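You operate a simulated robot arm through the tools that you are given. There is no shell and no other tool. Be economical: measure what you need, move in short steps, check, and stop when the job is done.

The job below is to be done with a simulated two-armed robot. You get a single attempt, and the scene is never put back.

Task
Take the tall glass with purple band on the bench area marked sorting and put it away on the top of the fine work table. Carry the grey tray with black grips with both arms and set it on the bench area marked final work. Fetch the steel cube with white top and set it in the inside of the deep grey crate marked to pack. Take the basket with purple handle on the bench area marked final work and put it away on the shelf under the short trials table. Take the measuring glass with black band and leave it on the shelf under the rebuild table. Shut the drawer marked heads. Put the grey cup with white band on the counter by the drip basin away on the top of the short trials table. Put the tin marked lacquer on the bench area marked final work away on the shelf marked coatings. Turn the orange knob marked let down to LET DOWN. Any order will do. Set down upright: tall glass with purple band, steel cube with white top, measuring glass with black band, tin marked lacquer.

It is judged by the outcome, as a careful person would: the job done as asked, and still so three seconds after it is handed in. It fails if anything else is knocked over, pushed out of place, dropped, spilled or broken.

Robot
Two 6-joint arms with two-finger parallel grippers on one trunk, on a base that drives. Base frame: it is fixed to the floor where the robot stands at the start and does not move with it; the origin is under the middle of the robot, x ahead of it, y to its left, z up; the surface under the hand at the start is at about z = 0.9. Units: m, degrees, N and s.
The left shoulder is at the start at [-0.089, 0.177, 0.806], the right one opposite. With the tool pointing down near the work surface each hand reaches from about 0.1 to 0.68 m from the robot's upright axis, wherever it stands, measured 20 degrees to its own side. Places, roughly: basket with purple handle (16x11x9 cm) [1.2, -3.7, 0.9]; bench area marked final work [0.9, -3.7, 0.9]; drawer marked heads [3, 3.5, 0.9]; grey cup with white band (8x7x7 cm) [0.1, 3.5, 0.9]; grey tray with black grips (26x24x8 cm) [0.5, -1.7, 0.9]; inside of the deep grey crate marked to pack (28x2 [0.72, -2.84, 0.92]; measuring glass with black band [2.75, 0.75, 1]; orange knob marked let down [2.9, -5.9, 0.9]; shelf marked coatings [0.2, -6.4, 0.9]; shelf under the rebuild table [3, 2.7, 0.3]; shelf under the short trials table [3.1, -5.8, 0.3]; steel cube with white top (5x5x5 cm) [0.8, -3.3, 0.9]; tall glass with purple band [0.5, 0, 1]; tin marked lacquer [1.25, -3.25, 1]; top of the fine work table [-1.4, -3.3, 0.8]; top of the short trials table [3.1, -5.8, 0.9]. Payload 1.57 kg a hand.
Tool frame (each hand has its own): the origin (TCP) lies between the finger pads and is the grasp point; the fingertips stand 0.03 m ahead of it; z points along the fingers, y is the line along which they close. The gripper opens to 0.08 m. The fingers are 0.017 m wide and 0.012 m thick; the gripper's body (0.04 by 0.082 m) begins 0.08 m behind the TCP.
Orientation is that of the tool frame in the base frame, as a unit quaternion [x, y, z, w]. With the fingers straight down and closing along the base's y, the tool's x points along the base's -x, its y along +y and its z along -z.

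Tools
- The arms move only by the tool send_rows. It takes "left_motion", "right_motion" or both (then of equal length, played together; a hand with none holds still); each is one flat list of numbers, 7 for each row, row after row: the shift along the tool's x, y, z in units of 300 mm (1.0 is 300 mm), then the turn, a rotation vector about the tool's x, y, z in units of 90 degrees (1.0 is 90 degrees), then the finger opening in cm, from 0 to 8. In form: [tx, ty, tz, ax, ay, az, claw, tx, ty, tz, ax, ay, az, claw, ...]. A call has 1 to 8 rows; each row is the pose to reach, as a shift and turn from the pose commanded when the call began, along the tool's axes at that moment. A call with a number of a shift or a turn outside -1 to 1 is refused whole. A row lasts 0.2 s, in which the tool goes at most 0.05 m and 8.6 degrees; a call with a longer step from one row to the next is refused whole, and so is a gripper value outside its range. A pose out of reach is approached as far as the arm can. The call stops where the force on the tool passes 40 N (or 10 N more than at its start, if that is more) or the arm is blocked; 0.2 s more then pass. The fingers move at their own pace (about 0.072 m/s each) and stop on an object; they squeeze with about 25 N. The grip force told is the motor's: it shows also when the fingers shut on nothing. Time passes only in rows, and 0.2 s behind the last, so rows that repeat a pose let the fingers close. The reply holds the time, the measured pose of the TCP, the force on the tool along the base axes, the opening and the grip force, in the units named above and with some noise, with the torque about the TCP (base axes, N m) and any sound that the robot's microphone picked up.
- Cameras (640 x 400 px; columns grow to the right, rows downward): "scene" is now at [0.0333, 0.0043, 1.5423]; the picture's right is [0.06, -1.00, 0.00], its down [-0.68, -0.04, -0.73] and it looks along [0.73, 0.04, -0.68] (base axes); focal length 254 px, centre (320, 200). "left" rides on the left gripper at [0.072, 0.007, -0.122] in its tool frame; the picture's right is [-0.09, 1.00, 0.00], its down [-0.84, -0.08, -0.54] and it looks along [-0.54, -0.05, 0.84] (tool axes); focal length 238 px, centre (320, 200). "right" rides on the right gripper at [0.072, -0.007, -0.122] in its tool frame; the picture's right is [0.09, 1.00, 0.00], its down [-0.84, 0.08, -0.54] and it looks along [-0.54, 0.05, 0.84] (tool axes); focal length 238 px, centre (320, 200). There is no depth. A picture from a camera that has moved, and an enlarged one, comes with that camera's place and axes in the base frame and with its lens. The place of the scene camera against the robot may be out by one fixed shift of up to 0.018 m in any direction.
- capture(camera): a new picture of that camera. No time passes.
- lift_body(by): slides the trunk up (or, below 0, down) by that many m; the arms and the scene camera ride with it, the base frame stays. It gives what a move gives, with no picture.
- steer(legs): drives the robot by 1 to 6 legs, each [ahead, left, turn to the left] in m, m and degrees, along the robot's own axes; the way and the turn of a leg run together, so that a leg with both is an arc; at most 1.5 m and 180 degrees a leg. The arms and the cameras ride along, it lands a little off, and it stops where it bumps. It gives what a move gives.
- pan_tilt(pan, tilt): turns the head with the scene camera to pan (to the left, within 143 degrees either way) and tilt (down, from -29 to 69), counted from straight ahead of the robot. It gives what a move gives.
- close_up(camera, box): a new picture of the part [left, top, right, bottom] of that camera's present view, enlarged. No time passes.
- sign_off(): hands the job in; it is judged then, once.

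Work in short steps. Places have to be worked out from the pictures, the camera data and where the tool is seen: move nearer, look again, correct. Check each grasp and each placing, and mend what went wrong. You have 217 turns and 212 pictures in all, those below and enlarged ones among them. Open the grippers and draw the arms clear of the work before you hand the job in, unless the task says otherwise; then end with one line.

The tools are called as a command line: name --argument value ..., lists and objects as JSON in quotes. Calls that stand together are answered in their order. send_rows: Moves the arms, as the interface text tells. Its arguments: {"type":"object","properties":{"left_motion":{"type":"array"},"right_motion":{"type":"array"}},"required":[]} The other tools are called the same way: lift_body (by) slides the trunk up or down; steer (legs) drives the base; pan_tilt (pan, tilt) turns the head that bears the scene camera; capture (camera) takes a picture; close_up (camera, box) takes an enlarged picture of a part of a camera's view; sign_off () hands the job in.

At the start:

```text
time: 0.0
left_tool_pos: [0.3543, 0.2146, 1.1822]
left_tool_rot: [0.0, 1.0, 0.0, 0.001]
left_wrist_force: [-0.1, 0.7, 0.0]
left_wrist_torque: [0.0, 0.0, -0.03]
left_finger_gap: 0.0803
left_grasp_force: 0.0
right_tool_pos: [0.4084, -0.0679, 1.1014]
right_tool_rot: [0.0, 1.0, 0.0, 0.0]
right_wrist_force: [-0.2, -0.1, -0.6]
right_wrist_torque: [-0.02, 0.0, 0.0]
right_finger_gap: 0.0799
right_grasp_force: 0.1
trunk travel left (down, up): [-0.25, 0.078]
robot x, y, heading: [0.0025, -0.001, -0.2]
head pan, tilt: [3.2, 42.8]
```

scene: 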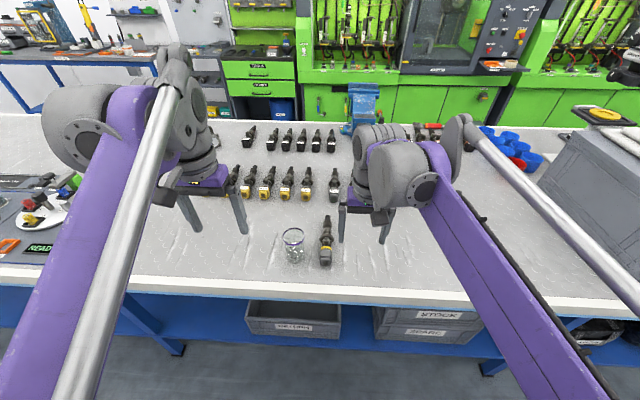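
right: 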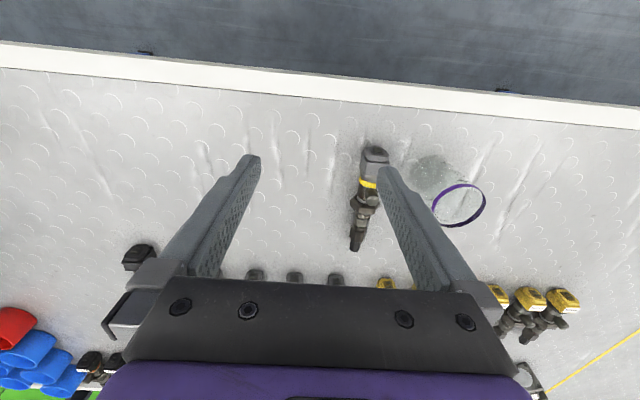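
left: 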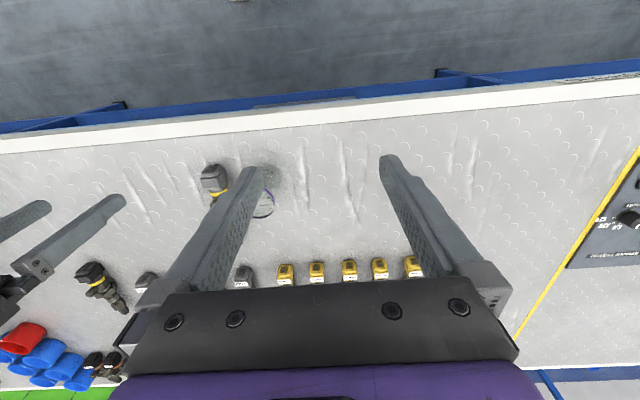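

I'll look closely at the glass before reaching for it.

close_up --camera "scene" --box '[230, 200, 390, 300]'

close_up --camera "right" --box '[360, 120, 520, 220]'

```text
4.00 times, centred on (310, 250) of scene
camera zoom: at [0.0333, 0.0043, 1.5423], right [0.06, -1.0, 0.0], down [-0.68, -0.04, -0.73], along [0.73, 0.04, -0.68], focal length 1015 px, centre (360, 0)
```

zoom: 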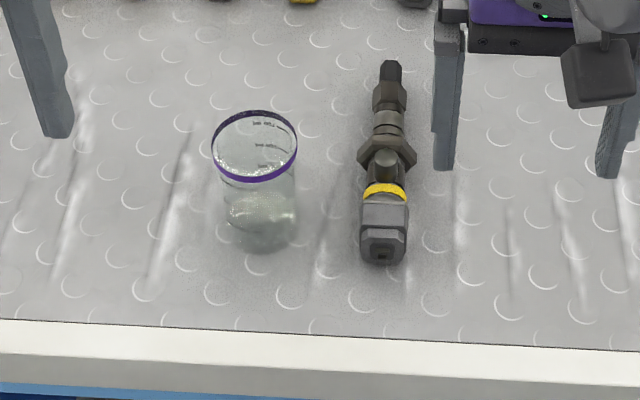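

```text
4.00 times, centred on (440, 170) of right
camera zoom: at [0.3361, -0.0742, 1.2244], right [-0.09, 1.0, 0.0], down [0.84, 0.08, 0.54], along [0.54, 0.05, -0.84], focal length 953 px, centre (-160, 320)
```

zoom: 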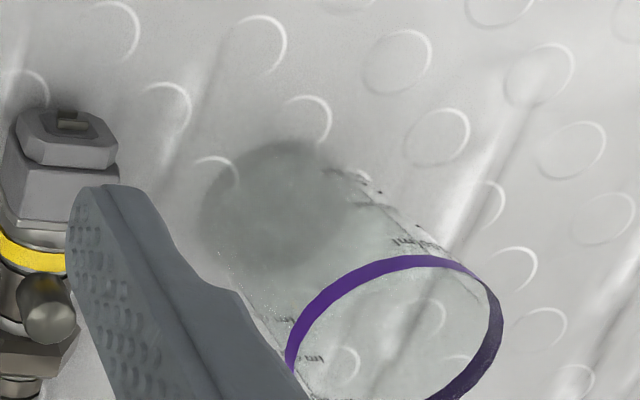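

The glass stands at about (0.474, 0.102), rim at z≈1.0. I move the left hand above it and check.

send_rows --left_motion '[-0.1, -0.094, 0.068, 0, 0, 0, 8, -0.2, -0.188, 0.136, 0, 0, 0, 8, -0.3, -0.28, 0.2, 0, 0, 0, 8, -0.4, -0.375, 0.27, 0, 0, 0, 8]'

capture --camera "left"

pan_tilt --pan -60 --tilt 20

capture --camera "scene"

pan_tilt --pan 60 --tilt 20

capture --camera "scene"

pan_tilt --pan 140 --tilt 20

capture --camera "scene"

pan_tilt --pan -135 --tilt 20

capture --camera "scene"

```text
time: 1.0
left_tool_pos: [0.475, 0.1021, 1.1002]
left_tool_rot: [0.0, 1.0, 0.001, 0.0]
left_wrist_force: [-1.0, 0.1, -0.2]
left_wrist_torque: [-0.01, 0.0, -0.01]
left_finger_gap: 0.0802
left_grasp_force: 0.0
right_tool_pos: [0.4084, -0.0681, 1.1007]
right_tool_rot: [0.0, 1.0, -0.001, 0.001]
right_wrist_force: [0.4, -0.2, 0.6]
right_wrist_torque: [0.01, -0.01, 0.03]
right_finger_gap: 0.08
right_grasp_force: 0.1
trunk travel left (down, up): [-0.25, 0.078]
robot x, y, heading: [0.0011, -0.0015, -0.2]
head pan, tilt: [3.2, 42.8]
```

```text
206 pictures are left
camera left: at [0.4031, 0.1069, 1.2221], right [0.09, 1.0, 0.0], down [0.84, -0.08, 0.54], along [0.54, -0.05, -0.84], focal length 238 px, centre (320, 200)
```

left: 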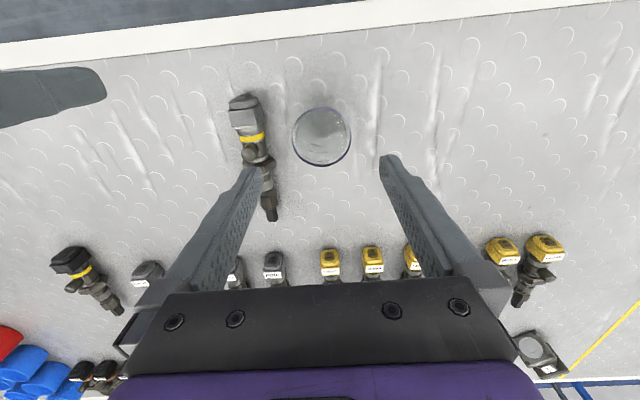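

```text
time: 2.3
left_tool_pos: [0.474, 0.1012, 1.1009]
left_tool_rot: [0.0, 1.0, 0.0, 0.0]
left_wrist_force: [0.5, -0.1, 0.4]
left_wrist_torque: [0.02, -0.02, -0.03]
left_finger_gap: 0.0797
left_grasp_force: 0.2
right_tool_pos: [0.4074, -0.0684, 1.1026]
right_tool_rot: [0.0, 1.0, 0.0, 0.0]
right_wrist_force: [0.0, 0.0, 0.0]
right_wrist_torque: [0.01, 0.02, 0.02]
right_finger_gap: 0.08
right_grasp_force: 0.0
trunk travel left (down, up): [-0.25, 0.078]
robot x, y, heading: [-0.0005, -0.0021, 0.2]
head pan, tilt: [-60.0, 20.0]
```

```text
205 pictures are left
camera scene: at [-0.0029, -0.081, 1.5778], right [-0.87, -0.5, 0.0], down [-0.17, 0.3, -0.94], along [0.47, -0.81, -0.34], focal length 254 px, centre (320, 200)
```

scene: 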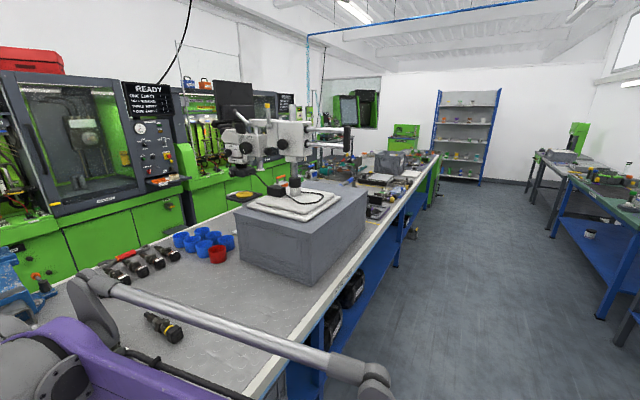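

```text
time: 4.3
left_tool_pos: [0.4725, 0.1019, 1.1012]
left_tool_rot: [0.001, 1.0, 0.0, 0.0]
left_wrist_force: [0.3, 0.4, -0.5]
left_wrist_torque: [0.01, -0.02, -0.01]
left_finger_gap: 0.0801
left_grasp_force: 0.0
right_tool_pos: [0.4079, -0.0688, 1.1014]
right_tool_rot: [0.0, 1.0, 0.0, 0.0]
right_wrist_force: [0.1, -0.5, 0.6]
right_wrist_torque: [0.04, -0.01, -0.03]
right_finger_gap: 0.08
right_grasp_force: 0.0
trunk travel left (down, up): [-0.25, 0.078]
robot x, y, heading: [0.002, 0.002, 0.1]
head pan, tilt: [60.0, 20.0]
```

```text
204 pictures are left
camera scene: at [-0.003, 0.0802, 1.5779], right [0.87, -0.5, 0.0], down [-0.17, -0.3, -0.94], along [0.47, 0.81, -0.34], focal length 254 px, centre (320, 200)
```

scene: 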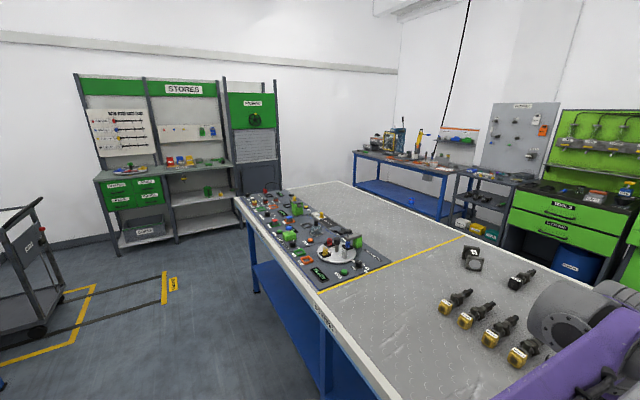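

```text
time: 5.9
left_tool_pos: [0.4735, 0.1007, 1.1016]
left_tool_rot: [0.0, 1.0, 0.0, 0.0]
left_wrist_force: [0.3, 0.8, 0.6]
left_wrist_torque: [0.01, 0.0, 0.0]
left_finger_gap: 0.08
left_grasp_force: 0.1
right_tool_pos: [0.4084, -0.0677, 1.1006]
right_tool_rot: [0.0, 1.0, 0.0, 0.0]
right_wrist_force: [0.1, -0.8, 0.2]
right_wrist_torque: [-0.02, -0.02, -0.02]
right_finger_gap: 0.0799
right_grasp_force: 0.0
trunk travel left (down, up): [-0.25, 0.078]
robot x, y, heading: [0.0008, -0.0007, -0.1]
head pan, tilt: [140.0, 20.0]
```

```text
203 pictures are left
camera scene: at [-0.1209, 0.0595, 1.5779], right [0.64, 0.77, 0.0], down [0.26, -0.22, -0.94], along [-0.72, 0.6, -0.34], focal length 254 px, centre (320, 200)
```

scene: 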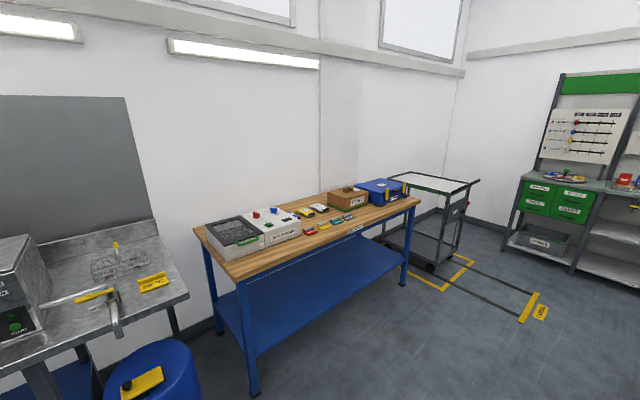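

```text
time: 9.7
left_tool_pos: [0.4739, 0.1016, 1.1007]
left_tool_rot: [0.0, 1.0, 0.0, 0.0]
left_wrist_force: [-1.0, 0.1, -0.5]
left_wrist_torque: [-0.01, -0.01, -0.01]
left_finger_gap: 0.0801
left_grasp_force: 0.0
right_tool_pos: [0.4059, -0.0688, 1.1013]
right_tool_rot: [0.0, 1.0, 0.0, -0.001]
right_wrist_force: [0.4, 0.0, 0.0]
right_wrist_torque: [0.01, -0.01, -0.01]
right_finger_gap: 0.08
right_grasp_force: 0.0
trunk travel left (down, up): [-0.25, 0.078]
robot x, y, heading: [0.0002, -0.0013, 0.1]
head pan, tilt: [-135.0, 20.0]
```

```text
202 pictures are left
camera scene: at [-0.1154, -0.0663, 1.5779], right [-0.71, 0.71, 0.0], down [0.24, 0.24, -0.94], along [-0.66, -0.66, -0.34], focal length 254 px, centre (320, 200)
```

scene: 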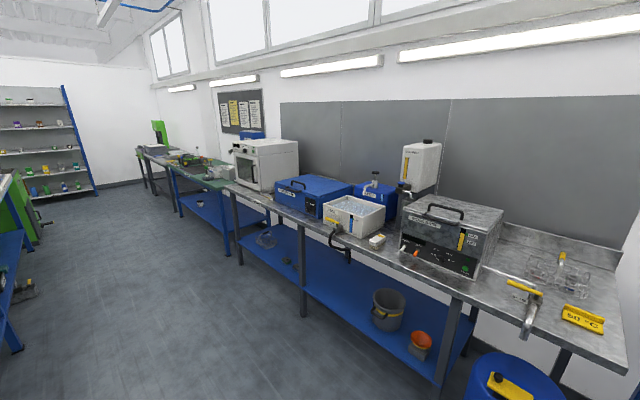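

Left camera puts the glass at (0.476, 0.102). Lowering and closing.

send_rows --left_motion '[-0.008, 0, 0.15, 0, 0, 0, 7.6, -0.008, 0, 0.3, 0, 0, 0, 7.6, -0.008, 0, 0.44, 0, 0, 0, 7.6, -0.008, 0, 0.44, 0, 0, 0, 4, -0.008, 0, 0.44, 0, 0, 0, 4, -0.008, 0, 0.44, 0, 0, 0, 4]'

capture --camera "left"

```text
time: 11.1
left_tool_pos: [0.4761, 0.1021, 0.9688]
left_tool_rot: [0.0, 1.0, -0.001, -0.001]
left_wrist_force: [-0.1, 0.5, -0.2]
left_wrist_torque: [-0.02, -0.04, -0.02]
left_finger_gap: 0.0562
left_grasp_force: 25.4
right_tool_pos: [0.4084, -0.0689, 1.102]
right_tool_rot: [0.0, 1.0, 0.0, 0.0]
right_wrist_force: [-0.8, 0.6, -1.4]
right_wrist_torque: [0.02, -0.02, 0.0]
right_finger_gap: 0.0802
right_grasp_force: 0.0
trunk travel left (down, up): [-0.25, 0.078]
robot x, y, heading: [0.0006, -0.0016, -0.1]
head pan, tilt: [-135.0, 20.0]
```

```text
201 pictures are left
camera left: at [0.4039, 0.1082, 1.0911], right [0.09, 1.0, 0.0], down [0.84, -0.08, 0.54], along [0.54, -0.05, -0.84], focal length 238 px, centre (320, 200)
```

left: 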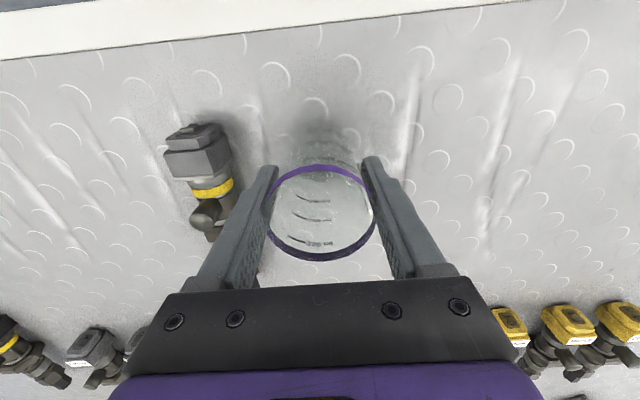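

Glass is held (25 N). I lift it straight up and draw both hands in, then back off and turn toward the aisle.

send_rows --left_motion '[0, 0, -0.15, 0, 0, 0, 4, 0, 0, -0.3, 0, 0, 0, 4, 0, 0, -0.45, 0, 0, 0, 4, 0.12, 0, -0.55, 0, 0, 0, 4, 0.25, 0.1, -0.6, 0, 0, 0, 4, 0.38, 0.2, -0.65, 0, 0, 0, 4]' --right_motion '[0, 0, 0, 0, 0, 0, 8, 0, 0, 0, 0, 0, 0, 8, 0, 0, -0.1, 0, 0, 0, 8, 0.1, -0.1, -0.2, 0, 0, 0, 8, 0.2, -0.2, -0.2, 0, 0, 0, 8, 0.2, -0.3, -0.2, 0, 0, 0, 8]'

steer --legs '[[-0.42, 0, 0], [0, 0, -90]]'

pan_tilt --pan -35 --tilt 25

capture --camera "scene"

```text
refused: row 4 steps farther than a row can; nothing moved
```

```text
time: 17.4
left_tool_pos: [-0.3112, -0.4733, 0.9706]
left_tool_rot: [0.7, 0.714, -0.001, 0.001]
left_wrist_force: [-0.5, -0.8, -0.1]
left_wrist_torque: [0.0, 0.04, 0.03]
left_finger_gap: 0.056
left_grasp_force: 25.6
right_tool_pos: [-0.4839, -0.4094, 1.1015]
right_tool_rot: [0.701, 0.713, 0.0, 0.0]
right_wrist_force: [0.2, -0.7, 0.4]
right_wrist_torque: [0.01, -0.03, 0.03]
right_finger_gap: 0.08
right_grasp_force: 0.0
trunk travel left (down, up): [-0.25, 0.078]
robot x, y, heading: [-0.4287, -0.0005, -88.9]
head pan, tilt: [-135.0, 20.0]
```

```text
time: 19.2
left_tool_pos: [-0.3114, -0.4733, 0.9694]
left_tool_rot: [0.7, 0.714, 0.001, 0.001]
left_wrist_force: [0.3, 0.5, -0.7]
left_wrist_torque: [0.01, -0.03, 0.01]
left_finger_gap: 0.0559
left_grasp_force: 25.4
right_tool_pos: [-0.4831, -0.4084, 1.1006]
right_tool_rot: [0.7, 0.714, -0.001, 0.0]
right_wrist_force: [0.0, 0.6, -0.5]
right_wrist_torque: [-0.01, 0.01, 0.0]
right_finger_gap: 0.0798
right_grasp_force: 0.1
trunk travel left (down, up): [-0.25, 0.078]
robot x, y, heading: [-0.422, -0.0011, -88.8]
head pan, tilt: [-35.0, 25.0]
```

```text
200 pictures are left
camera scene: at [-0.4837, -0.0361, 1.5698], right [-0.83, 0.56, 0.0], down [0.24, 0.35, -0.91], along [-0.51, -0.75, -0.42], focal length 254 px, centre (320, 200)
```

scene: 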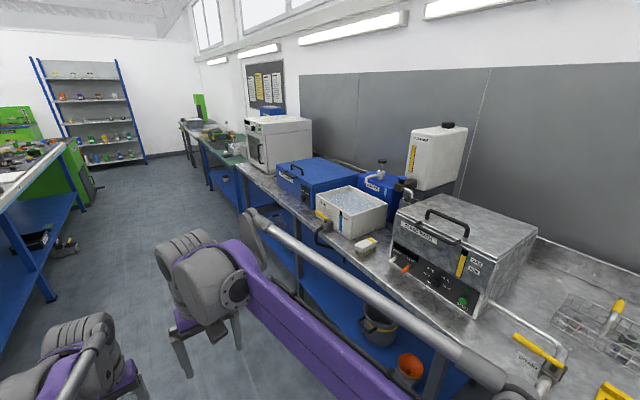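

The lift was refused but the drive went ahead; luckily the glass just slid straight off the empty bench strip and is still held. I'll now raise it and keep dependent steps separate.

send_rows --left_motion '[0, 0, -0.15, 0, 0, 0, 4, 0, 0, -0.3, 0, 0, 0, 4, 0.1, 0, -0.4, 0, 0, 0, 4, 0.2, 0, -0.45, 0, 0, 0, 4]'

capture --camera "left"

pan_tilt --pan 80 --tilt 35

capture --camera "scene"

```text
time: 20.2
left_tool_pos: [-0.3124, -0.411, 1.1049]
left_tool_rot: [0.7, 0.714, 0.0, 0.001]
left_wrist_force: [-1.1, 0.1, -0.9]
left_wrist_torque: [0.02, 0.0, 0.02]
left_finger_gap: 0.0559
left_grasp_force: 25.1
right_tool_pos: [-0.4842, -0.4084, 1.1021]
right_tool_rot: [0.7, 0.714, 0.0, 0.0]
right_wrist_force: [-0.3, -1.0, 1.0]
right_wrist_torque: [0.01, 0.01, -0.03]
right_finger_gap: 0.0797
right_grasp_force: 0.1
trunk travel left (down, up): [-0.25, 0.078]
robot x, y, heading: [-0.4207, -0.0004, -88.9]
head pan, tilt: [-35.0, 25.0]
```

```text
199 pictures are left
camera left: at [-0.3071, -0.3404, 1.2264], right [1.0, -0.07, 0.0], down [-0.06, -0.84, 0.54], along [-0.04, -0.54, -0.84], focal length 238 px, centre (320, 200)
```

left: 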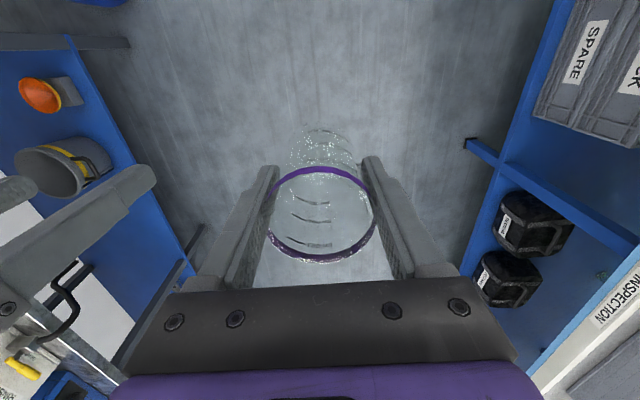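

```text
time: 22.1
left_tool_pos: [-0.3119, -0.4134, 1.1035]
left_tool_rot: [0.7, 0.714, 0.0, 0.0]
left_wrist_force: [-0.2, 0.5, -0.6]
left_wrist_torque: [0.01, -0.01, 0.02]
left_finger_gap: 0.0556
left_grasp_force: 25.1
right_tool_pos: [-0.4831, -0.408, 1.1003]
right_tool_rot: [0.7, 0.714, 0.0, 0.001]
right_wrist_force: [0.0, 0.2, 0.4]
right_wrist_torque: [0.01, -0.04, 0.01]
right_finger_gap: 0.08
right_grasp_force: 0.1
trunk travel left (down, up): [-0.25, 0.078]
robot x, y, heading: [-0.4243, -0.0008, -89.2]
head pan, tilt: [80.0, 35.0]
```

```text
198 pictures are left
camera scene: at [-0.3453, 0.0266, 1.554], right [-0.16, -0.99, 0.0], down [-0.57, 0.09, -0.82], along [0.81, -0.13, -0.57], focal length 254 px, centre (320, 200)
```

scene: 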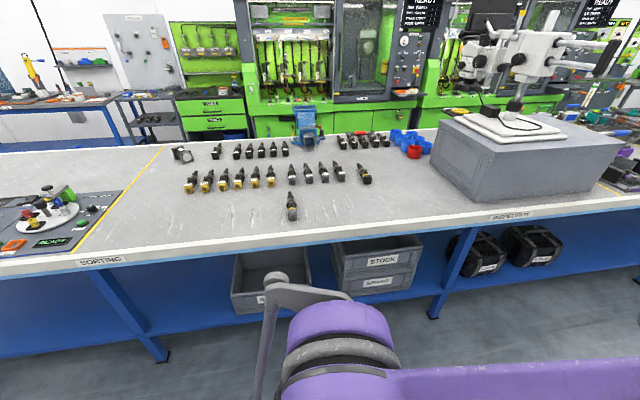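

Bench is undisturbed. Driving down the aisle toward the fine work table.

steer --legs '[[0, 0, -1], [1.5, 0, 0], [1.2, 0, 0]]'

pan_tilt --pan -70 --tilt 38

capture --camera "scene"

pan_tilt --pan 70 --tilt 35

capture --camera "scene"

```text
time: 35.6
left_tool_pos: [-0.3059, -3.1275, 1.1035]
left_tool_rot: [0.704, 0.71, 0.0, 0.0]
left_wrist_force: [0.9, -0.6, -0.9]
left_wrist_torque: [0.01, -0.01, -0.01]
left_finger_gap: 0.0557
left_grasp_force: 24.8
right_tool_pos: [-0.4776, -3.123, 1.1007]
right_tool_rot: [0.704, 0.71, 0.0, 0.0]
right_wrist_force: [-0.5, 1.0, -0.3]
right_wrist_torque: [0.01, -0.01, -0.03]
right_finger_gap: 0.0801
right_grasp_force: 0.0
trunk travel left (down, up): [-0.25, 0.078]
robot x, y, heading: [-0.4134, -2.7127, -89.2]
head pan, tilt: [80.0, 35.0]
```

```text
time: 38.0
left_tool_pos: [-0.3077, -3.1264, 1.1044]
left_tool_rot: [0.704, 0.71, 0.0, 0.001]
left_wrist_force: [0.4, -0.9, -0.7]
left_wrist_torque: [-0.05, -0.02, 0.0]
left_finger_gap: 0.0557
left_grasp_force: 25.1
right_tool_pos: [-0.4785, -3.1209, 1.1004]
right_tool_rot: [0.703, 0.711, 0.0, 0.0]
right_wrist_force: [1.0, 0.7, -0.3]
right_wrist_torque: [0.01, 0.0, -0.01]
right_finger_gap: 0.0801
right_grasp_force: 0.0
trunk travel left (down, up): [-0.25, 0.078]
robot x, y, heading: [-0.4135, -2.714, -89.3]
head pan, tilt: [-70.0, 38.0]
```

```text
197 pictures are left
camera scene: at [-0.5035, -2.7037, 1.5494], right [-0.35, 0.94, 0.0], down [0.58, 0.22, -0.79], along [-0.74, -0.28, -0.62], focal length 254 px, centre (320, 200)
```

scene: 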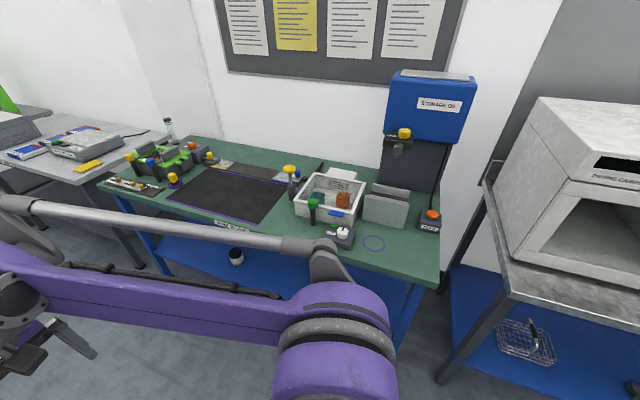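

```text
time: 40.2
left_tool_pos: [-0.306, -3.127, 1.1038]
left_tool_rot: [0.704, 0.71, 0.0, 0.001]
left_wrist_force: [-0.1, -0.7, -1.5]
left_wrist_torque: [-0.02, -0.02, -0.03]
left_finger_gap: 0.056
left_grasp_force: 25.2
right_tool_pos: [-0.4773, -3.1207, 1.1005]
right_tool_rot: [0.704, 0.711, 0.0, 0.0]
right_wrist_force: [0.0, 0.0, -0.1]
right_wrist_torque: [-0.01, 0.01, -0.02]
right_finger_gap: 0.0801
right_grasp_force: 0.2
trunk travel left (down, up): [-0.25, 0.078]
robot x, y, heading: [-0.4144, -2.7142, -89.7]
head pan, tilt: [70.0, 35.0]
```

```text
196 pictures are left
camera scene: at [-0.3397, -2.7025, 1.554], right [-0.33, -0.94, 0.0], down [-0.54, 0.19, -0.82], along [0.77, -0.27, -0.57], focal length 254 px, centre (320, 200)
```

scene: 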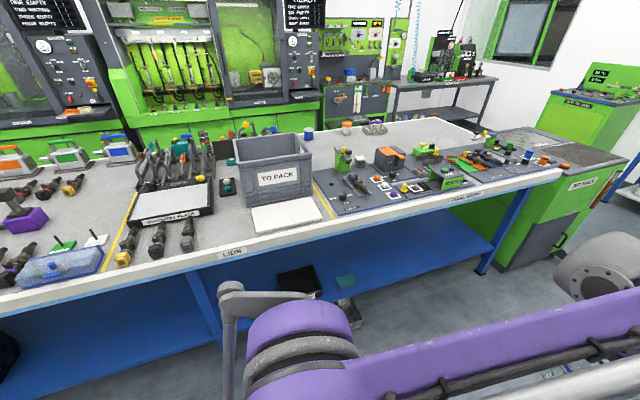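

The fine work table has the green top with a clear black mat around (-1.3, -3.45). I drive level with it and turn to face it.

steer --legs '[[0.55, 0, 0], [0, 0, -90], [0.28, 0, 0]]'

pan_tilt --pan 0 --tilt 48

capture --camera "scene"

capture --camera "left"

```text
time: 48.7
left_tool_pos: [-1.0955, -3.39, 1.1044]
left_tool_rot: [1.0, 0.017, 0.0, -0.001]
left_wrist_force: [-1.1, 1.5, -1.2]
left_wrist_torque: [-0.01, -0.04, 0.0]
left_finger_gap: 0.0555
left_grasp_force: 24.7
right_tool_pos: [-1.0949, -3.2186, 1.1015]
right_tool_rot: [1.0, 0.016, 0.0, 0.0]
right_wrist_force: [0.5, 0.4, 0.9]
right_wrist_torque: [-0.01, 0.0, -0.02]
right_finger_gap: 0.08
right_grasp_force: 0.1
trunk travel left (down, up): [-0.25, 0.078]
robot x, y, heading: [-0.6838, -3.2747, -178.2]
head pan, tilt: [70.0, 35.0]
```

```text
time: 50.1
left_tool_pos: [-1.0957, -3.3887, 1.1035]
left_tool_rot: [1.0, 0.017, 0.0, 0.001]
left_wrist_force: [-0.3, -0.5, -0.5]
left_wrist_torque: [0.03, -0.03, 0.02]
left_finger_gap: 0.056
left_grasp_force: 24.7
right_tool_pos: [-1.0945, -3.2184, 1.1006]
right_tool_rot: [1.0, 0.016, 0.0, 0.001]
right_wrist_force: [-0.8, 0.1, -0.6]
right_wrist_torque: [0.0, 0.02, 0.05]
right_finger_gap: 0.08
right_grasp_force: 0.0
trunk travel left (down, up): [-0.25, 0.078]
robot x, y, heading: [-0.6876, -3.2763, -178.1]
head pan, tilt: [0.0, 48.0]
```

```text
195 pictures are left
camera scene: at [-0.7322, -3.2748, 1.535], right [-0.03, 1.0, 0.0], down [0.74, 0.03, -0.67], along [-0.67, -0.02, -0.74], focal length 254 px, centre (320, 200)
```

scene: 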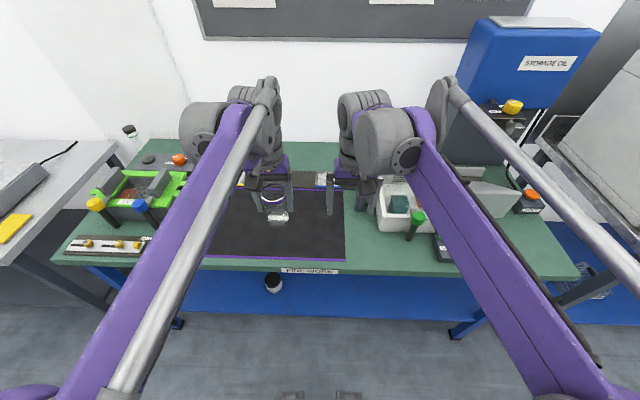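

```text
194 pictures are left
camera left: at [-1.0242, -3.394, 1.226], right [-0.06, -1.0, 0.0], down [-0.84, 0.05, 0.54], along [-0.54, 0.03, -0.84], focal length 238 px, centre (320, 200)
```

left: 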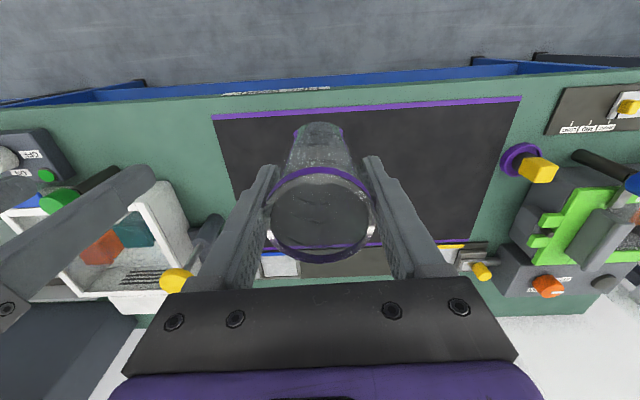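

The mat spans x −1.43..−1.12. I move the glass over it to about (-1.25,-3.42) and lower to just above the surface.

send_rows --left_motion '[-0.15, 0.03, 0, 0, 0, 0, 4, -0.3, 0.06, 0, 0, 0, 0, 4, -0.45, 0.1, 0.05, 0, 0, 0, 4, -0.51, 0.1, 0.2, 0, 0, 0, 4, -0.51, 0.1, 0.35, 0, 0, 0, 4, -0.51, 0.1, 0.5, 0, 0, 0, 4, -0.51, 0.1, 0.65, 0, 0, 0, 4, -0.51, 0.1, 0.73, 0, 0, 0, 4]'

capture --camera "scene"

```text
time: 51.9
left_tool_pos: [-1.2483, -3.4229, 0.8871]
left_tool_rot: [1.0, 0.017, -0.002, 0.0]
left_wrist_force: [-7.5, -1.2, 23.9]
left_wrist_torque: [0.1, 0.07, 0.2]
left_finger_gap: 0.0559
left_grasp_force: 24.9
right_tool_pos: [-1.0925, -3.2172, 1.1029]
right_tool_rot: [1.0, 0.016, 0.0, 0.0]
right_wrist_force: [0.7, 0.5, -0.3]
right_wrist_torque: [-0.02, -0.01, 0.03]
right_finger_gap: 0.08
right_grasp_force: 0.1
trunk travel left (down, up): [-0.25, 0.078]
robot x, y, heading: [-0.6872, -3.27, -178.1]
head pan, tilt: [0.0, 48.0]
```

```text
193 pictures are left
camera scene: at [-0.7302, -3.2741, 1.5355], right [-0.03, 1.0, 0.0], down [0.74, 0.02, -0.67], along [-0.67, -0.02, -0.74], focal length 254 px, centre (320, 200)
```

scene: 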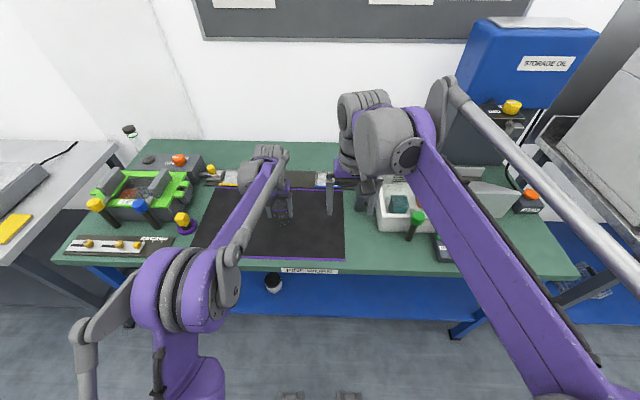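

Contact with the surface (24 N up). I release and rise.

send_rows --left_motion '[0, 0, -0.008, 0, 0, 0, 5.6, 0, 0, -0.008, 0, 0, 0, 7, 0, 0, -0.008, 0, 0, 0, 8, 0, 0, -0.15, 0, 0, 0, 8, 0, 0, -0.3, 0, 0, 0, 8, 0, 0, -0.45, 0, 0, 0, 8, 0, 0, -0.6, 0, 0, 0, 8]'

capture --camera "left"

```text
time: 53.5
left_tool_pos: [-1.2479, -3.4233, 1.0658]
left_tool_rot: [1.0, 0.017, 0.0, 0.0]
left_wrist_force: [0.4, -0.1, -0.5]
left_wrist_torque: [0.0, -0.02, 0.01]
left_finger_gap: 0.0799
left_grasp_force: 0.0
right_tool_pos: [-1.0944, -3.2177, 1.1017]
right_tool_rot: [1.0, 0.016, 0.0, 0.0]
right_wrist_force: [0.2, -0.4, 0.2]
right_wrist_torque: [0.01, -0.01, -0.01]
right_finger_gap: 0.0799
right_grasp_force: 0.1
trunk travel left (down, up): [-0.25, 0.078]
robot x, y, heading: [-0.6859, -3.274, -178.1]
head pan, tilt: [0.0, 48.0]
```

```text
192 pictures are left
camera left: at [-1.1765, -3.4285, 1.1872], right [-0.06, -1.0, 0.0], down [-0.84, 0.05, 0.54], along [-0.54, 0.03, -0.84], focal length 238 px, centre (320, 200)
```

left: 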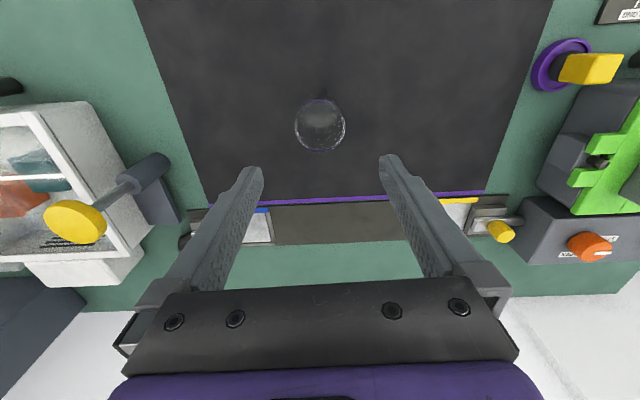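

The glass stands upright on the mat. I draw the hand back, then reverse and turn to face the main bench.

send_rows --left_motion '[0, 0, -0.12, 0, 0, 0, 8, 0.15, 0, -0.12, 0, 0, 0, 8, 0.3, 0, -0.12, 0, 0, 0, 8, 0.45, 0, -0.12, 0, 0, 0, 8, 0.6, 0, -0.12, 0, 0, 0, 8]' --right_motion '[0, 0, 0, 0, 0, 0, 8, 0, -0.12, 0, 0, 0, 0, 8, 0, -0.24, 0, 0, 0, 0, 8, 0.1, -0.24, 0, 0, 0, 0, 8, 0.2, -0.24, 0, 0, 0, 0, 8]'

steer --legs '[[-0.3, 0, 0], [0, 0, 178]]'

pan_tilt --pan 0 --tilt 35

capture --camera "scene"

pan_tilt --pan 60 --tilt 35

capture --camera "scene"

```text
time: 54.7
left_tool_pos: [-1.064, -3.418, 1.1006]
left_tool_rot: [1.0, 0.016, 0.0, 0.0]
left_wrist_force: [0.1, -0.4, -0.3]
left_wrist_torque: [0.01, 0.01, 0.01]
left_finger_gap: 0.0799
left_grasp_force: 0.1
right_tool_pos: [-1.0337, -3.1448, 1.1019]
right_tool_rot: [1.0, 0.018, -0.001, 0.0]
right_wrist_force: [0.1, -0.3, 0.0]
right_wrist_torque: [0.04, 0.01, 0.02]
right_finger_gap: 0.0802
right_grasp_force: 0.1
trunk travel left (down, up): [-0.25, 0.078]
robot x, y, heading: [-0.6864, -3.2732, -178.4]
head pan, tilt: [0.0, 48.0]
```

```text
time: 64.1
left_tool_pos: [0.0036, -3.1298, 1.1013]
left_tool_rot: [-0.001, 1.0, 0.0, 0.0]
left_wrist_force: [0.1, -0.4, -0.2]
left_wrist_torque: [0.0, 0.01, -0.01]
left_finger_gap: 0.0802
left_grasp_force: 0.1
right_tool_pos: [-0.0374, -3.4025, 1.1016]
right_tool_rot: [-0.001, 1.0, 0.001, 0.001]
right_wrist_force: [0.5, 0.0, -0.6]
right_wrist_torque: [-0.03, 0.01, -0.02]
right_finger_gap: 0.0802
right_grasp_force: 0.0
trunk travel left (down, up): [-0.25, 0.078]
robot x, y, heading: [-0.3839, -3.2645, 0.3]
head pan, tilt: [0.0, 48.0]
```

```text
time: 64.8
left_tool_pos: [0.0029, -3.1297, 1.1003]
left_tool_rot: [-0.002, 1.0, 0.0, 0.001]
left_wrist_force: [-1.0, -0.7, -0.1]
left_wrist_torque: [-0.01, -0.02, 0.0]
left_finger_gap: 0.0802
left_grasp_force: 0.1
right_tool_pos: [-0.036, -3.4018, 1.1013]
right_tool_rot: [-0.002, 1.0, 0.0, 0.0]
right_wrist_force: [0.1, 0.7, -0.5]
right_wrist_torque: [0.0, 0.01, -0.02]
right_finger_gap: 0.0801
right_grasp_force: 0.2
trunk travel left (down, up): [-0.25, 0.078]
robot x, y, heading: [-0.3867, -3.2625, 0.2]
head pan, tilt: [0.0, 35.0]
```

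```text
191 pictures are left
camera scene: at [-0.3467, -3.2631, 1.554], right [0.0, -1.0, 0.0], down [-0.57, 0.0, -0.82], along [0.82, 0.0, -0.57], focal length 254 px, centre (320, 200)
```

scene: 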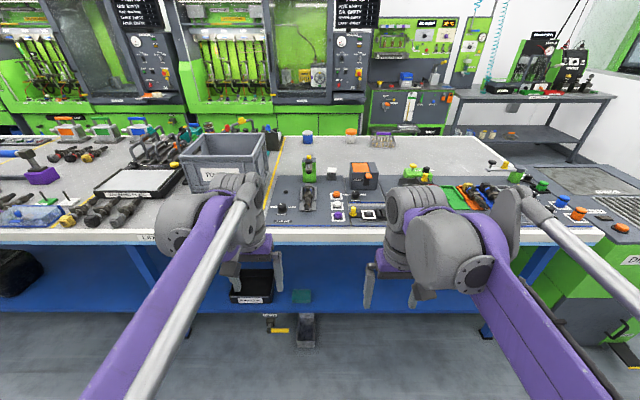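

```text
time: 66.1
left_tool_pos: [0.0024, -3.1308, 1.1004]
left_tool_rot: [-0.001, 1.0, -0.001, -0.001]
left_wrist_force: [-0.1, 0.0, 0.5]
left_wrist_torque: [0.04, 0.03, 0.0]
left_finger_gap: 0.0799
left_grasp_force: 0.0
right_tool_pos: [-0.0361, -3.402, 1.1019]
right_tool_rot: [-0.002, 1.0, 0.0, 0.0]
right_wrist_force: [0.0, 0.4, -0.1]
right_wrist_torque: [0.02, 0.01, 0.01]
right_finger_gap: 0.0803
right_grasp_force: 0.0
trunk travel left (down, up): [-0.25, 0.078]
robot x, y, heading: [-0.3842, -3.262, -0.0]
head pan, tilt: [60.0, 35.0]
```

```text
190 pictures are left
camera scene: at [-0.3909, -3.187, 1.554], right [0.87, -0.5, 0.0], down [-0.29, -0.5, -0.82], along [0.41, 0.71, -0.57], focal length 254 px, centre (320, 200)
```

scene: 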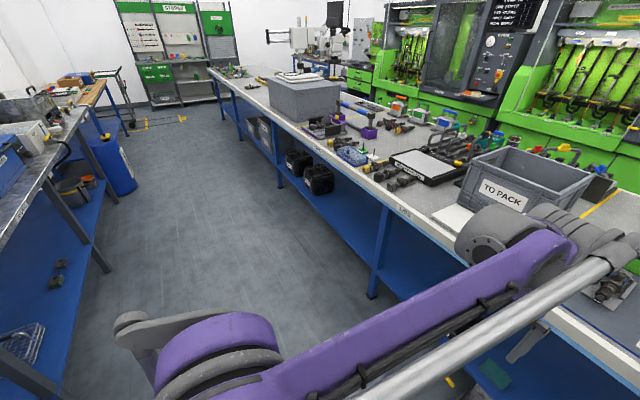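

I see the crate, cube candidate and far-side items; zooming to identify them.

pan_tilt --pan 0 --tilt 35

close_up --camera "scene" --box '[260, 120, 420, 220]'

close_up --camera "scene" --box '[400, 100, 560, 200]'

```text
time: 67.4
left_tool_pos: [0.0029, -3.1294, 1.0987]
left_tool_rot: [-0.001, 1.0, 0.0, -0.001]
left_wrist_force: [-0.4, 0.1, -0.2]
left_wrist_torque: [-0.03, 0.01, 0.0]
left_finger_gap: 0.0801
left_grasp_force: 0.1
right_tool_pos: [-0.0365, -3.4029, 1.1009]
right_tool_rot: [-0.002, 1.0, 0.0, 0.0]
right_wrist_force: [0.7, -0.1, 0.2]
right_wrist_torque: [-0.02, 0.04, 0.0]
right_finger_gap: 0.0798
right_grasp_force: 0.1
trunk travel left (down, up): [-0.25, 0.078]
robot x, y, heading: [-0.3833, -3.2619, 0.1]
head pan, tilt: [0.0, 35.0]
```

```text
4.00 times, centred on (340, 170) of scene
camera zoom: at [-0.3467, -3.263, 1.554], right [0.0, -1.0, 0.0], down [-0.57, 0.0, -0.82], along [0.82, 0.0, -0.57], focal length 1015 px, centre (240, 320)
```

zoom: 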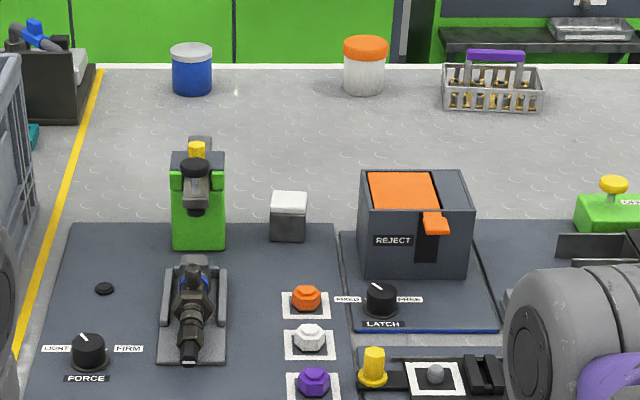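

```text
4.00 times, centred on (480, 150) of scene
camera zoom: at [-0.3467, -3.263, 1.554], right [0.0, -1.0, 0.0], down [-0.57, 0.0, -0.82], along [0.82, 0.0, -0.57], focal length 1015 px, centre (-320, 400)
```

zoom: 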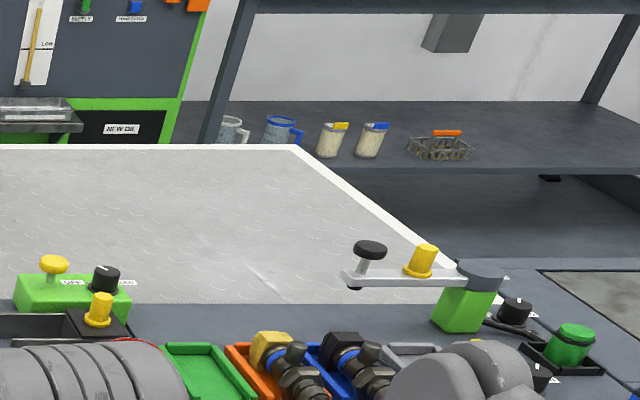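

The cube (white top) is near (0.785,-3.32), blue tin at the back left, basket with purple handle at the back right. I check how far the base protrudes, to know how close I can drive.

pan_tilt --pan 0 --tilt 69

capture --camera "scene"

close_up --camera "left" --box '[0, 0, 640, 400]'

```text
time: 68.4
left_tool_pos: [0.0029, -3.129, 1.0995]
left_tool_rot: [-0.002, 1.0, 0.0, 0.001]
left_wrist_force: [0.5, 0.7, -1.2]
left_wrist_torque: [-0.01, 0.01, -0.03]
left_finger_gap: 0.0799
left_grasp_force: 0.1
right_tool_pos: [-0.0352, -3.4019, 1.1015]
right_tool_rot: [-0.002, 1.0, 0.0, 0.0]
right_wrist_force: [0.8, -0.7, 0.0]
right_wrist_torque: [0.02, 0.02, -0.01]
right_finger_gap: 0.08
right_grasp_force: 0.0
trunk travel left (down, up): [-0.25, 0.078]
robot x, y, heading: [-0.384, -3.2644, 0.3]
head pan, tilt: [0.0, 68.8]
```

```text
187 pictures are left
camera scene: at [-0.3788, -3.2632, 1.5104], right [0.0, -1.0, 0.0], down [-0.93, 0.0, -0.36], along [0.36, 0.0, -0.93], focal length 254 px, centre (320, 200)
```

scene: 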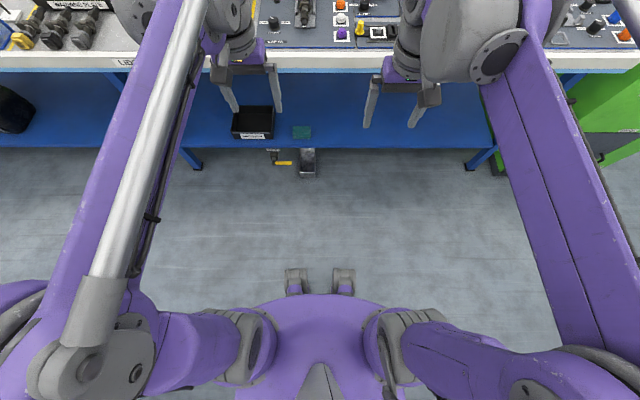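

```text
1.00 times, centred on (320, 200) of left (not enlarged: the box is as wide or as high as the picture)
camera zoom: at [-0.0694, -3.1236, 1.2217], right [0.09, 1.0, 0.0], down [0.84, -0.07, 0.54], along [0.54, -0.05, -0.84], focal length 238 px, centre (320, 200)
```

zoom: 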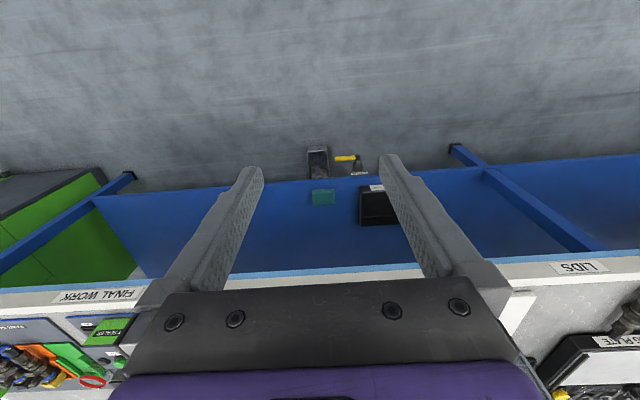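

Base is short in front (~0.12 m), so I can drive in close. First raise both hands clear of bench items.

send_rows --left_motion '[0, 0, -0.15, 0, 0, 0, 8, 0, 0, -0.3, 0, 0, 0, 8, 0, 0.1, -0.4, 0, 0, 0, 8]' --right_motion '[0, 0, -0.15, 0, 0, 0, 8, 0, 0, -0.3, 0, 0, 0, 8, 0, -0.1, -0.4, 0, 0, 0, 8]'

pan_tilt --pan 0 --tilt 50

steer --legs '[[0, 0.13, 0], [0.5, 0, 0]]'

capture --camera "scene"

capture --camera "right"

```text
time: 69.2
left_tool_pos: [0.0015, -3.1007, 1.2199]
left_tool_rot: [-0.002, 1.0, -0.001, 0.002]
left_wrist_force: [-0.3, 0.2, 0.6]
left_wrist_torque: [-0.01, 0.02, -0.01]
left_finger_gap: 0.0802
left_grasp_force: 0.1
right_tool_pos: [-0.0379, -3.4324, 1.2195]
right_tool_rot: [-0.002, 1.0, 0.001, 0.0]
right_wrist_force: [-0.3, -0.4, 0.1]
right_wrist_torque: [-0.04, -0.02, -0.01]
right_finger_gap: 0.0797
right_grasp_force: 0.1
trunk travel left (down, up): [-0.25, 0.078]
robot x, y, heading: [-0.3807, -3.2639, 0.6]
head pan, tilt: [0.0, 68.8]
```

```text
time: 70.0
left_tool_pos: [0.002, -3.0993, 1.2202]
left_tool_rot: [-0.002, 1.0, 0.0, 0.0]
left_wrist_force: [0.7, 0.9, -0.6]
left_wrist_torque: [0.02, -0.03, 0.0]
left_finger_gap: 0.0801
left_grasp_force: 0.0
right_tool_pos: [-0.037, -3.432, 1.2203]
right_tool_rot: [-0.002, 1.0, 0.0, 0.0]
right_wrist_force: [-0.2, -0.2, -0.1]
right_wrist_torque: [0.01, -0.01, 0.0]
right_finger_gap: 0.08
right_grasp_force: 0.1
trunk travel left (down, up): [-0.25, 0.078]
robot x, y, heading: [-0.3836, -3.2621, 0.1]
head pan, tilt: [0.0, 50.0]
```

```text
time: 74.3
left_tool_pos: [0.4899, -2.9651, 1.22]
left_tool_rot: [-0.004, 1.0, 0.0, -0.001]
left_wrist_force: [1.1, -0.3, 0.3]
left_wrist_torque: [-0.01, 0.0, 0.0]
left_finger_gap: 0.0802
left_grasp_force: 0.1
right_tool_pos: [0.4523, -3.2974, 1.2199]
right_tool_rot: [-0.004, 1.0, 0.001, 0.0]
right_wrist_force: [-0.4, -0.4, 0.2]
right_wrist_torque: [0.01, 0.03, -0.03]
right_finger_gap: 0.0797
right_grasp_force: 0.0
trunk travel left (down, up): [-0.25, 0.078]
robot x, y, heading: [0.098, -3.1276, 0.6]
head pan, tilt: [0.0, 50.0]
stopped in leg 2: the robot was blocked; the commanded pose is now the measured one
```

```text
185 pictures are left
camera scene: at [0.1311, -3.1306, 1.5322], right [0.01, -1.0, 0.0], down [-0.77, -0.01, -0.64], along [0.64, 0.01, -0.77], focal length 254 px, centre (320, 200)
```

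scene: 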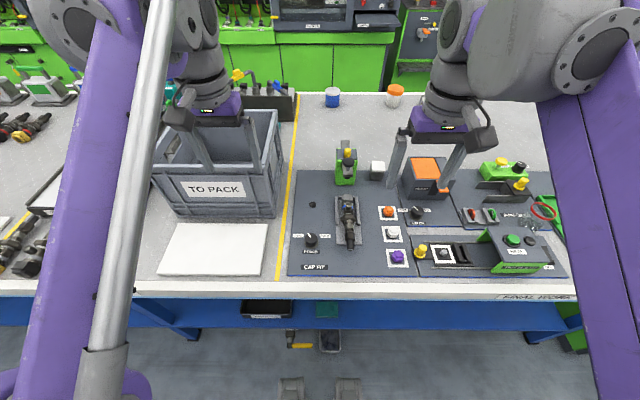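

```text
184 pictures are left
camera right: at [0.3807, -3.3045, 1.3428], right [-0.1, 0.99, 0.0], down [0.84, 0.09, 0.54], along [0.54, 0.05, -0.84], focal length 238 px, centre (320, 200)
```

right: 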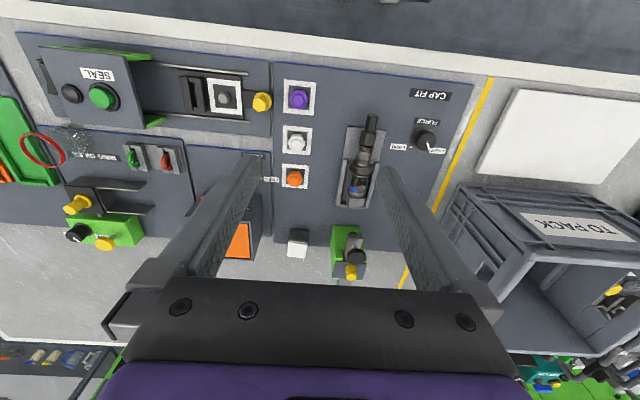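

Cube estimated at ~(0.76,-3.317). I extend the right hand above it at z=1.15 and look.

send_rows --right_motion '[-0.15, -0.01, 0, 0, 0, 0, 8, -0.3, -0.02, 0, 0, 0, 0, 8, -0.45, -0.03, 0, 0, 0, 0, 8, -0.6, -0.04, 0, 0, 0, 0, 8, -0.75, -0.05, 0.0, 0, 0, 0, 8, -0.9, -0.06, 0.0, 0, 0, 0, 8, -0.98, -0.066, 0.1, 0, 0, 0, 8, -0.98, -0.066, 0.24, 0, 0, 0, 8]'

capture --camera "right"

```text
time: 76.1
left_tool_pos: [0.4887, -2.9657, 1.221]
left_tool_rot: [-0.005, 1.0, 0.0, 0.0]
left_wrist_force: [0.4, 0.2, 0.2]
left_wrist_torque: [-0.02, -0.01, 0.01]
left_finger_gap: 0.08
left_grasp_force: 0.1
right_tool_pos: [0.6684, -3.3132, 1.121]
right_tool_rot: [-0.004, 1.0, 0.0, 0.0]
right_wrist_force: [0.1, 0.7, -0.3]
right_wrist_torque: [-0.04, 0.04, 0.01]
right_finger_gap: 0.0801
right_grasp_force: 0.1
right hand out of reach, approached as far as the arm can: row 3, 4, 5, 6, 7, 8
trunk travel left (down, up): [-0.25, 0.078]
robot x, y, heading: [0.1048, -3.1287, 0.3]
head pan, tilt: [0.0, 50.0]
```

```text
183 pictures are left
camera right: at [0.5977, -3.3205, 1.2445], right [-0.1, 0.99, 0.0], down [0.84, 0.09, 0.54], along [0.54, 0.05, -0.84], focal length 238 px, centre (320, 200)
```

right: 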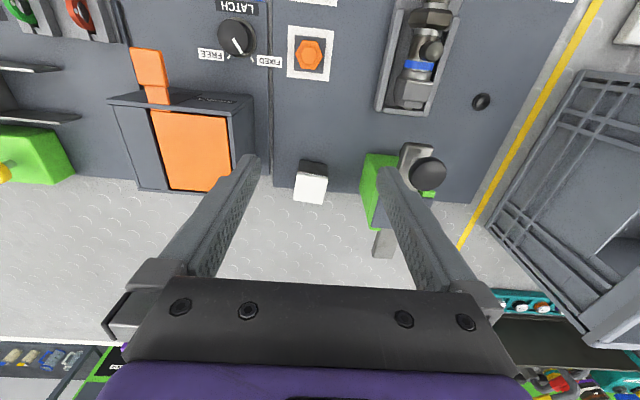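

At z 1.12 reach ends at x=0.668; cube is at (0.768,-3.318). Raising the trunk brings the shoulder closer in height.

lift_body --by 0.075

send_rows --right_motion '[0, 0, 0, 0, 0, 0, 8, -0.1, 0, 0.1, 0, 0, 0, 8, -0.2, -0.012, 0.2, 0, 0, 0, 8, -0.3, -0.012, 0.3, 0, 0, 0, 8, -0.33, -0.012, 0.43, 0, 0, 0, 8]'

capture --camera "right"

```text
time: 77.2
left_tool_pos: [0.4863, -2.9654, 1.2954]
left_tool_rot: [-0.004, 1.0, 0.001, -0.001]
left_wrist_force: [-1.1, 0.6, 0.0]
left_wrist_torque: [0.0, -0.02, 0.0]
left_finger_gap: 0.0801
left_grasp_force: 0.0
right_tool_pos: [0.6746, -3.3138, 1.2093]
right_tool_rot: [-0.004, 1.0, 0.0, 0.01]
right_wrist_force: [0.1, -1.1, 0.3]
right_wrist_torque: [-0.02, -0.04, 0.02]
right_finger_gap: 0.08
right_grasp_force: 0.0
trunk travel left (down, up): [-0.325, 0.003]
robot x, y, heading: [0.1016, -3.1301, 0.6]
head pan, tilt: [0.0, 50.0]
```

```text
time: 78.4
left_tool_pos: [0.4875, -2.9663, 1.2955]
left_tool_rot: [-0.005, 1.0, 0.0, 0.0]
left_wrist_force: [0.0, 0.9, -0.3]
left_wrist_torque: [0.0, 0.0, 0.01]
left_finger_gap: 0.08
left_grasp_force: 0.1
right_tool_pos: [0.775, -3.3162, 1.0815]
right_tool_rot: [-0.004, 1.0, 0.0, 0.009]
right_wrist_force: [0.3, -0.2, -0.3]
right_wrist_torque: [-0.02, 0.0, 0.02]
right_finger_gap: 0.0799
right_grasp_force: 0.0
trunk travel left (down, up): [-0.325, 0.003]
robot x, y, heading: [0.098, -3.1287, 0.4]
head pan, tilt: [0.0, 50.0]
```

```text
182 pictures are left
camera right: at [0.7029, -3.323, 1.2035], right [-0.1, 0.99, 0.0], down [0.83, 0.08, 0.56], along [0.55, 0.06, -0.83], focal length 238 px, centre (320, 200)
```

right: 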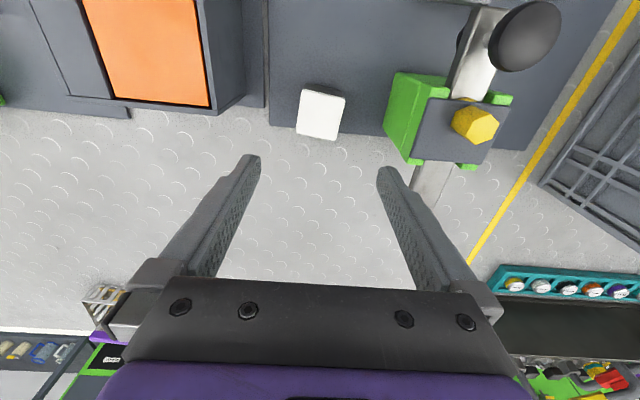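

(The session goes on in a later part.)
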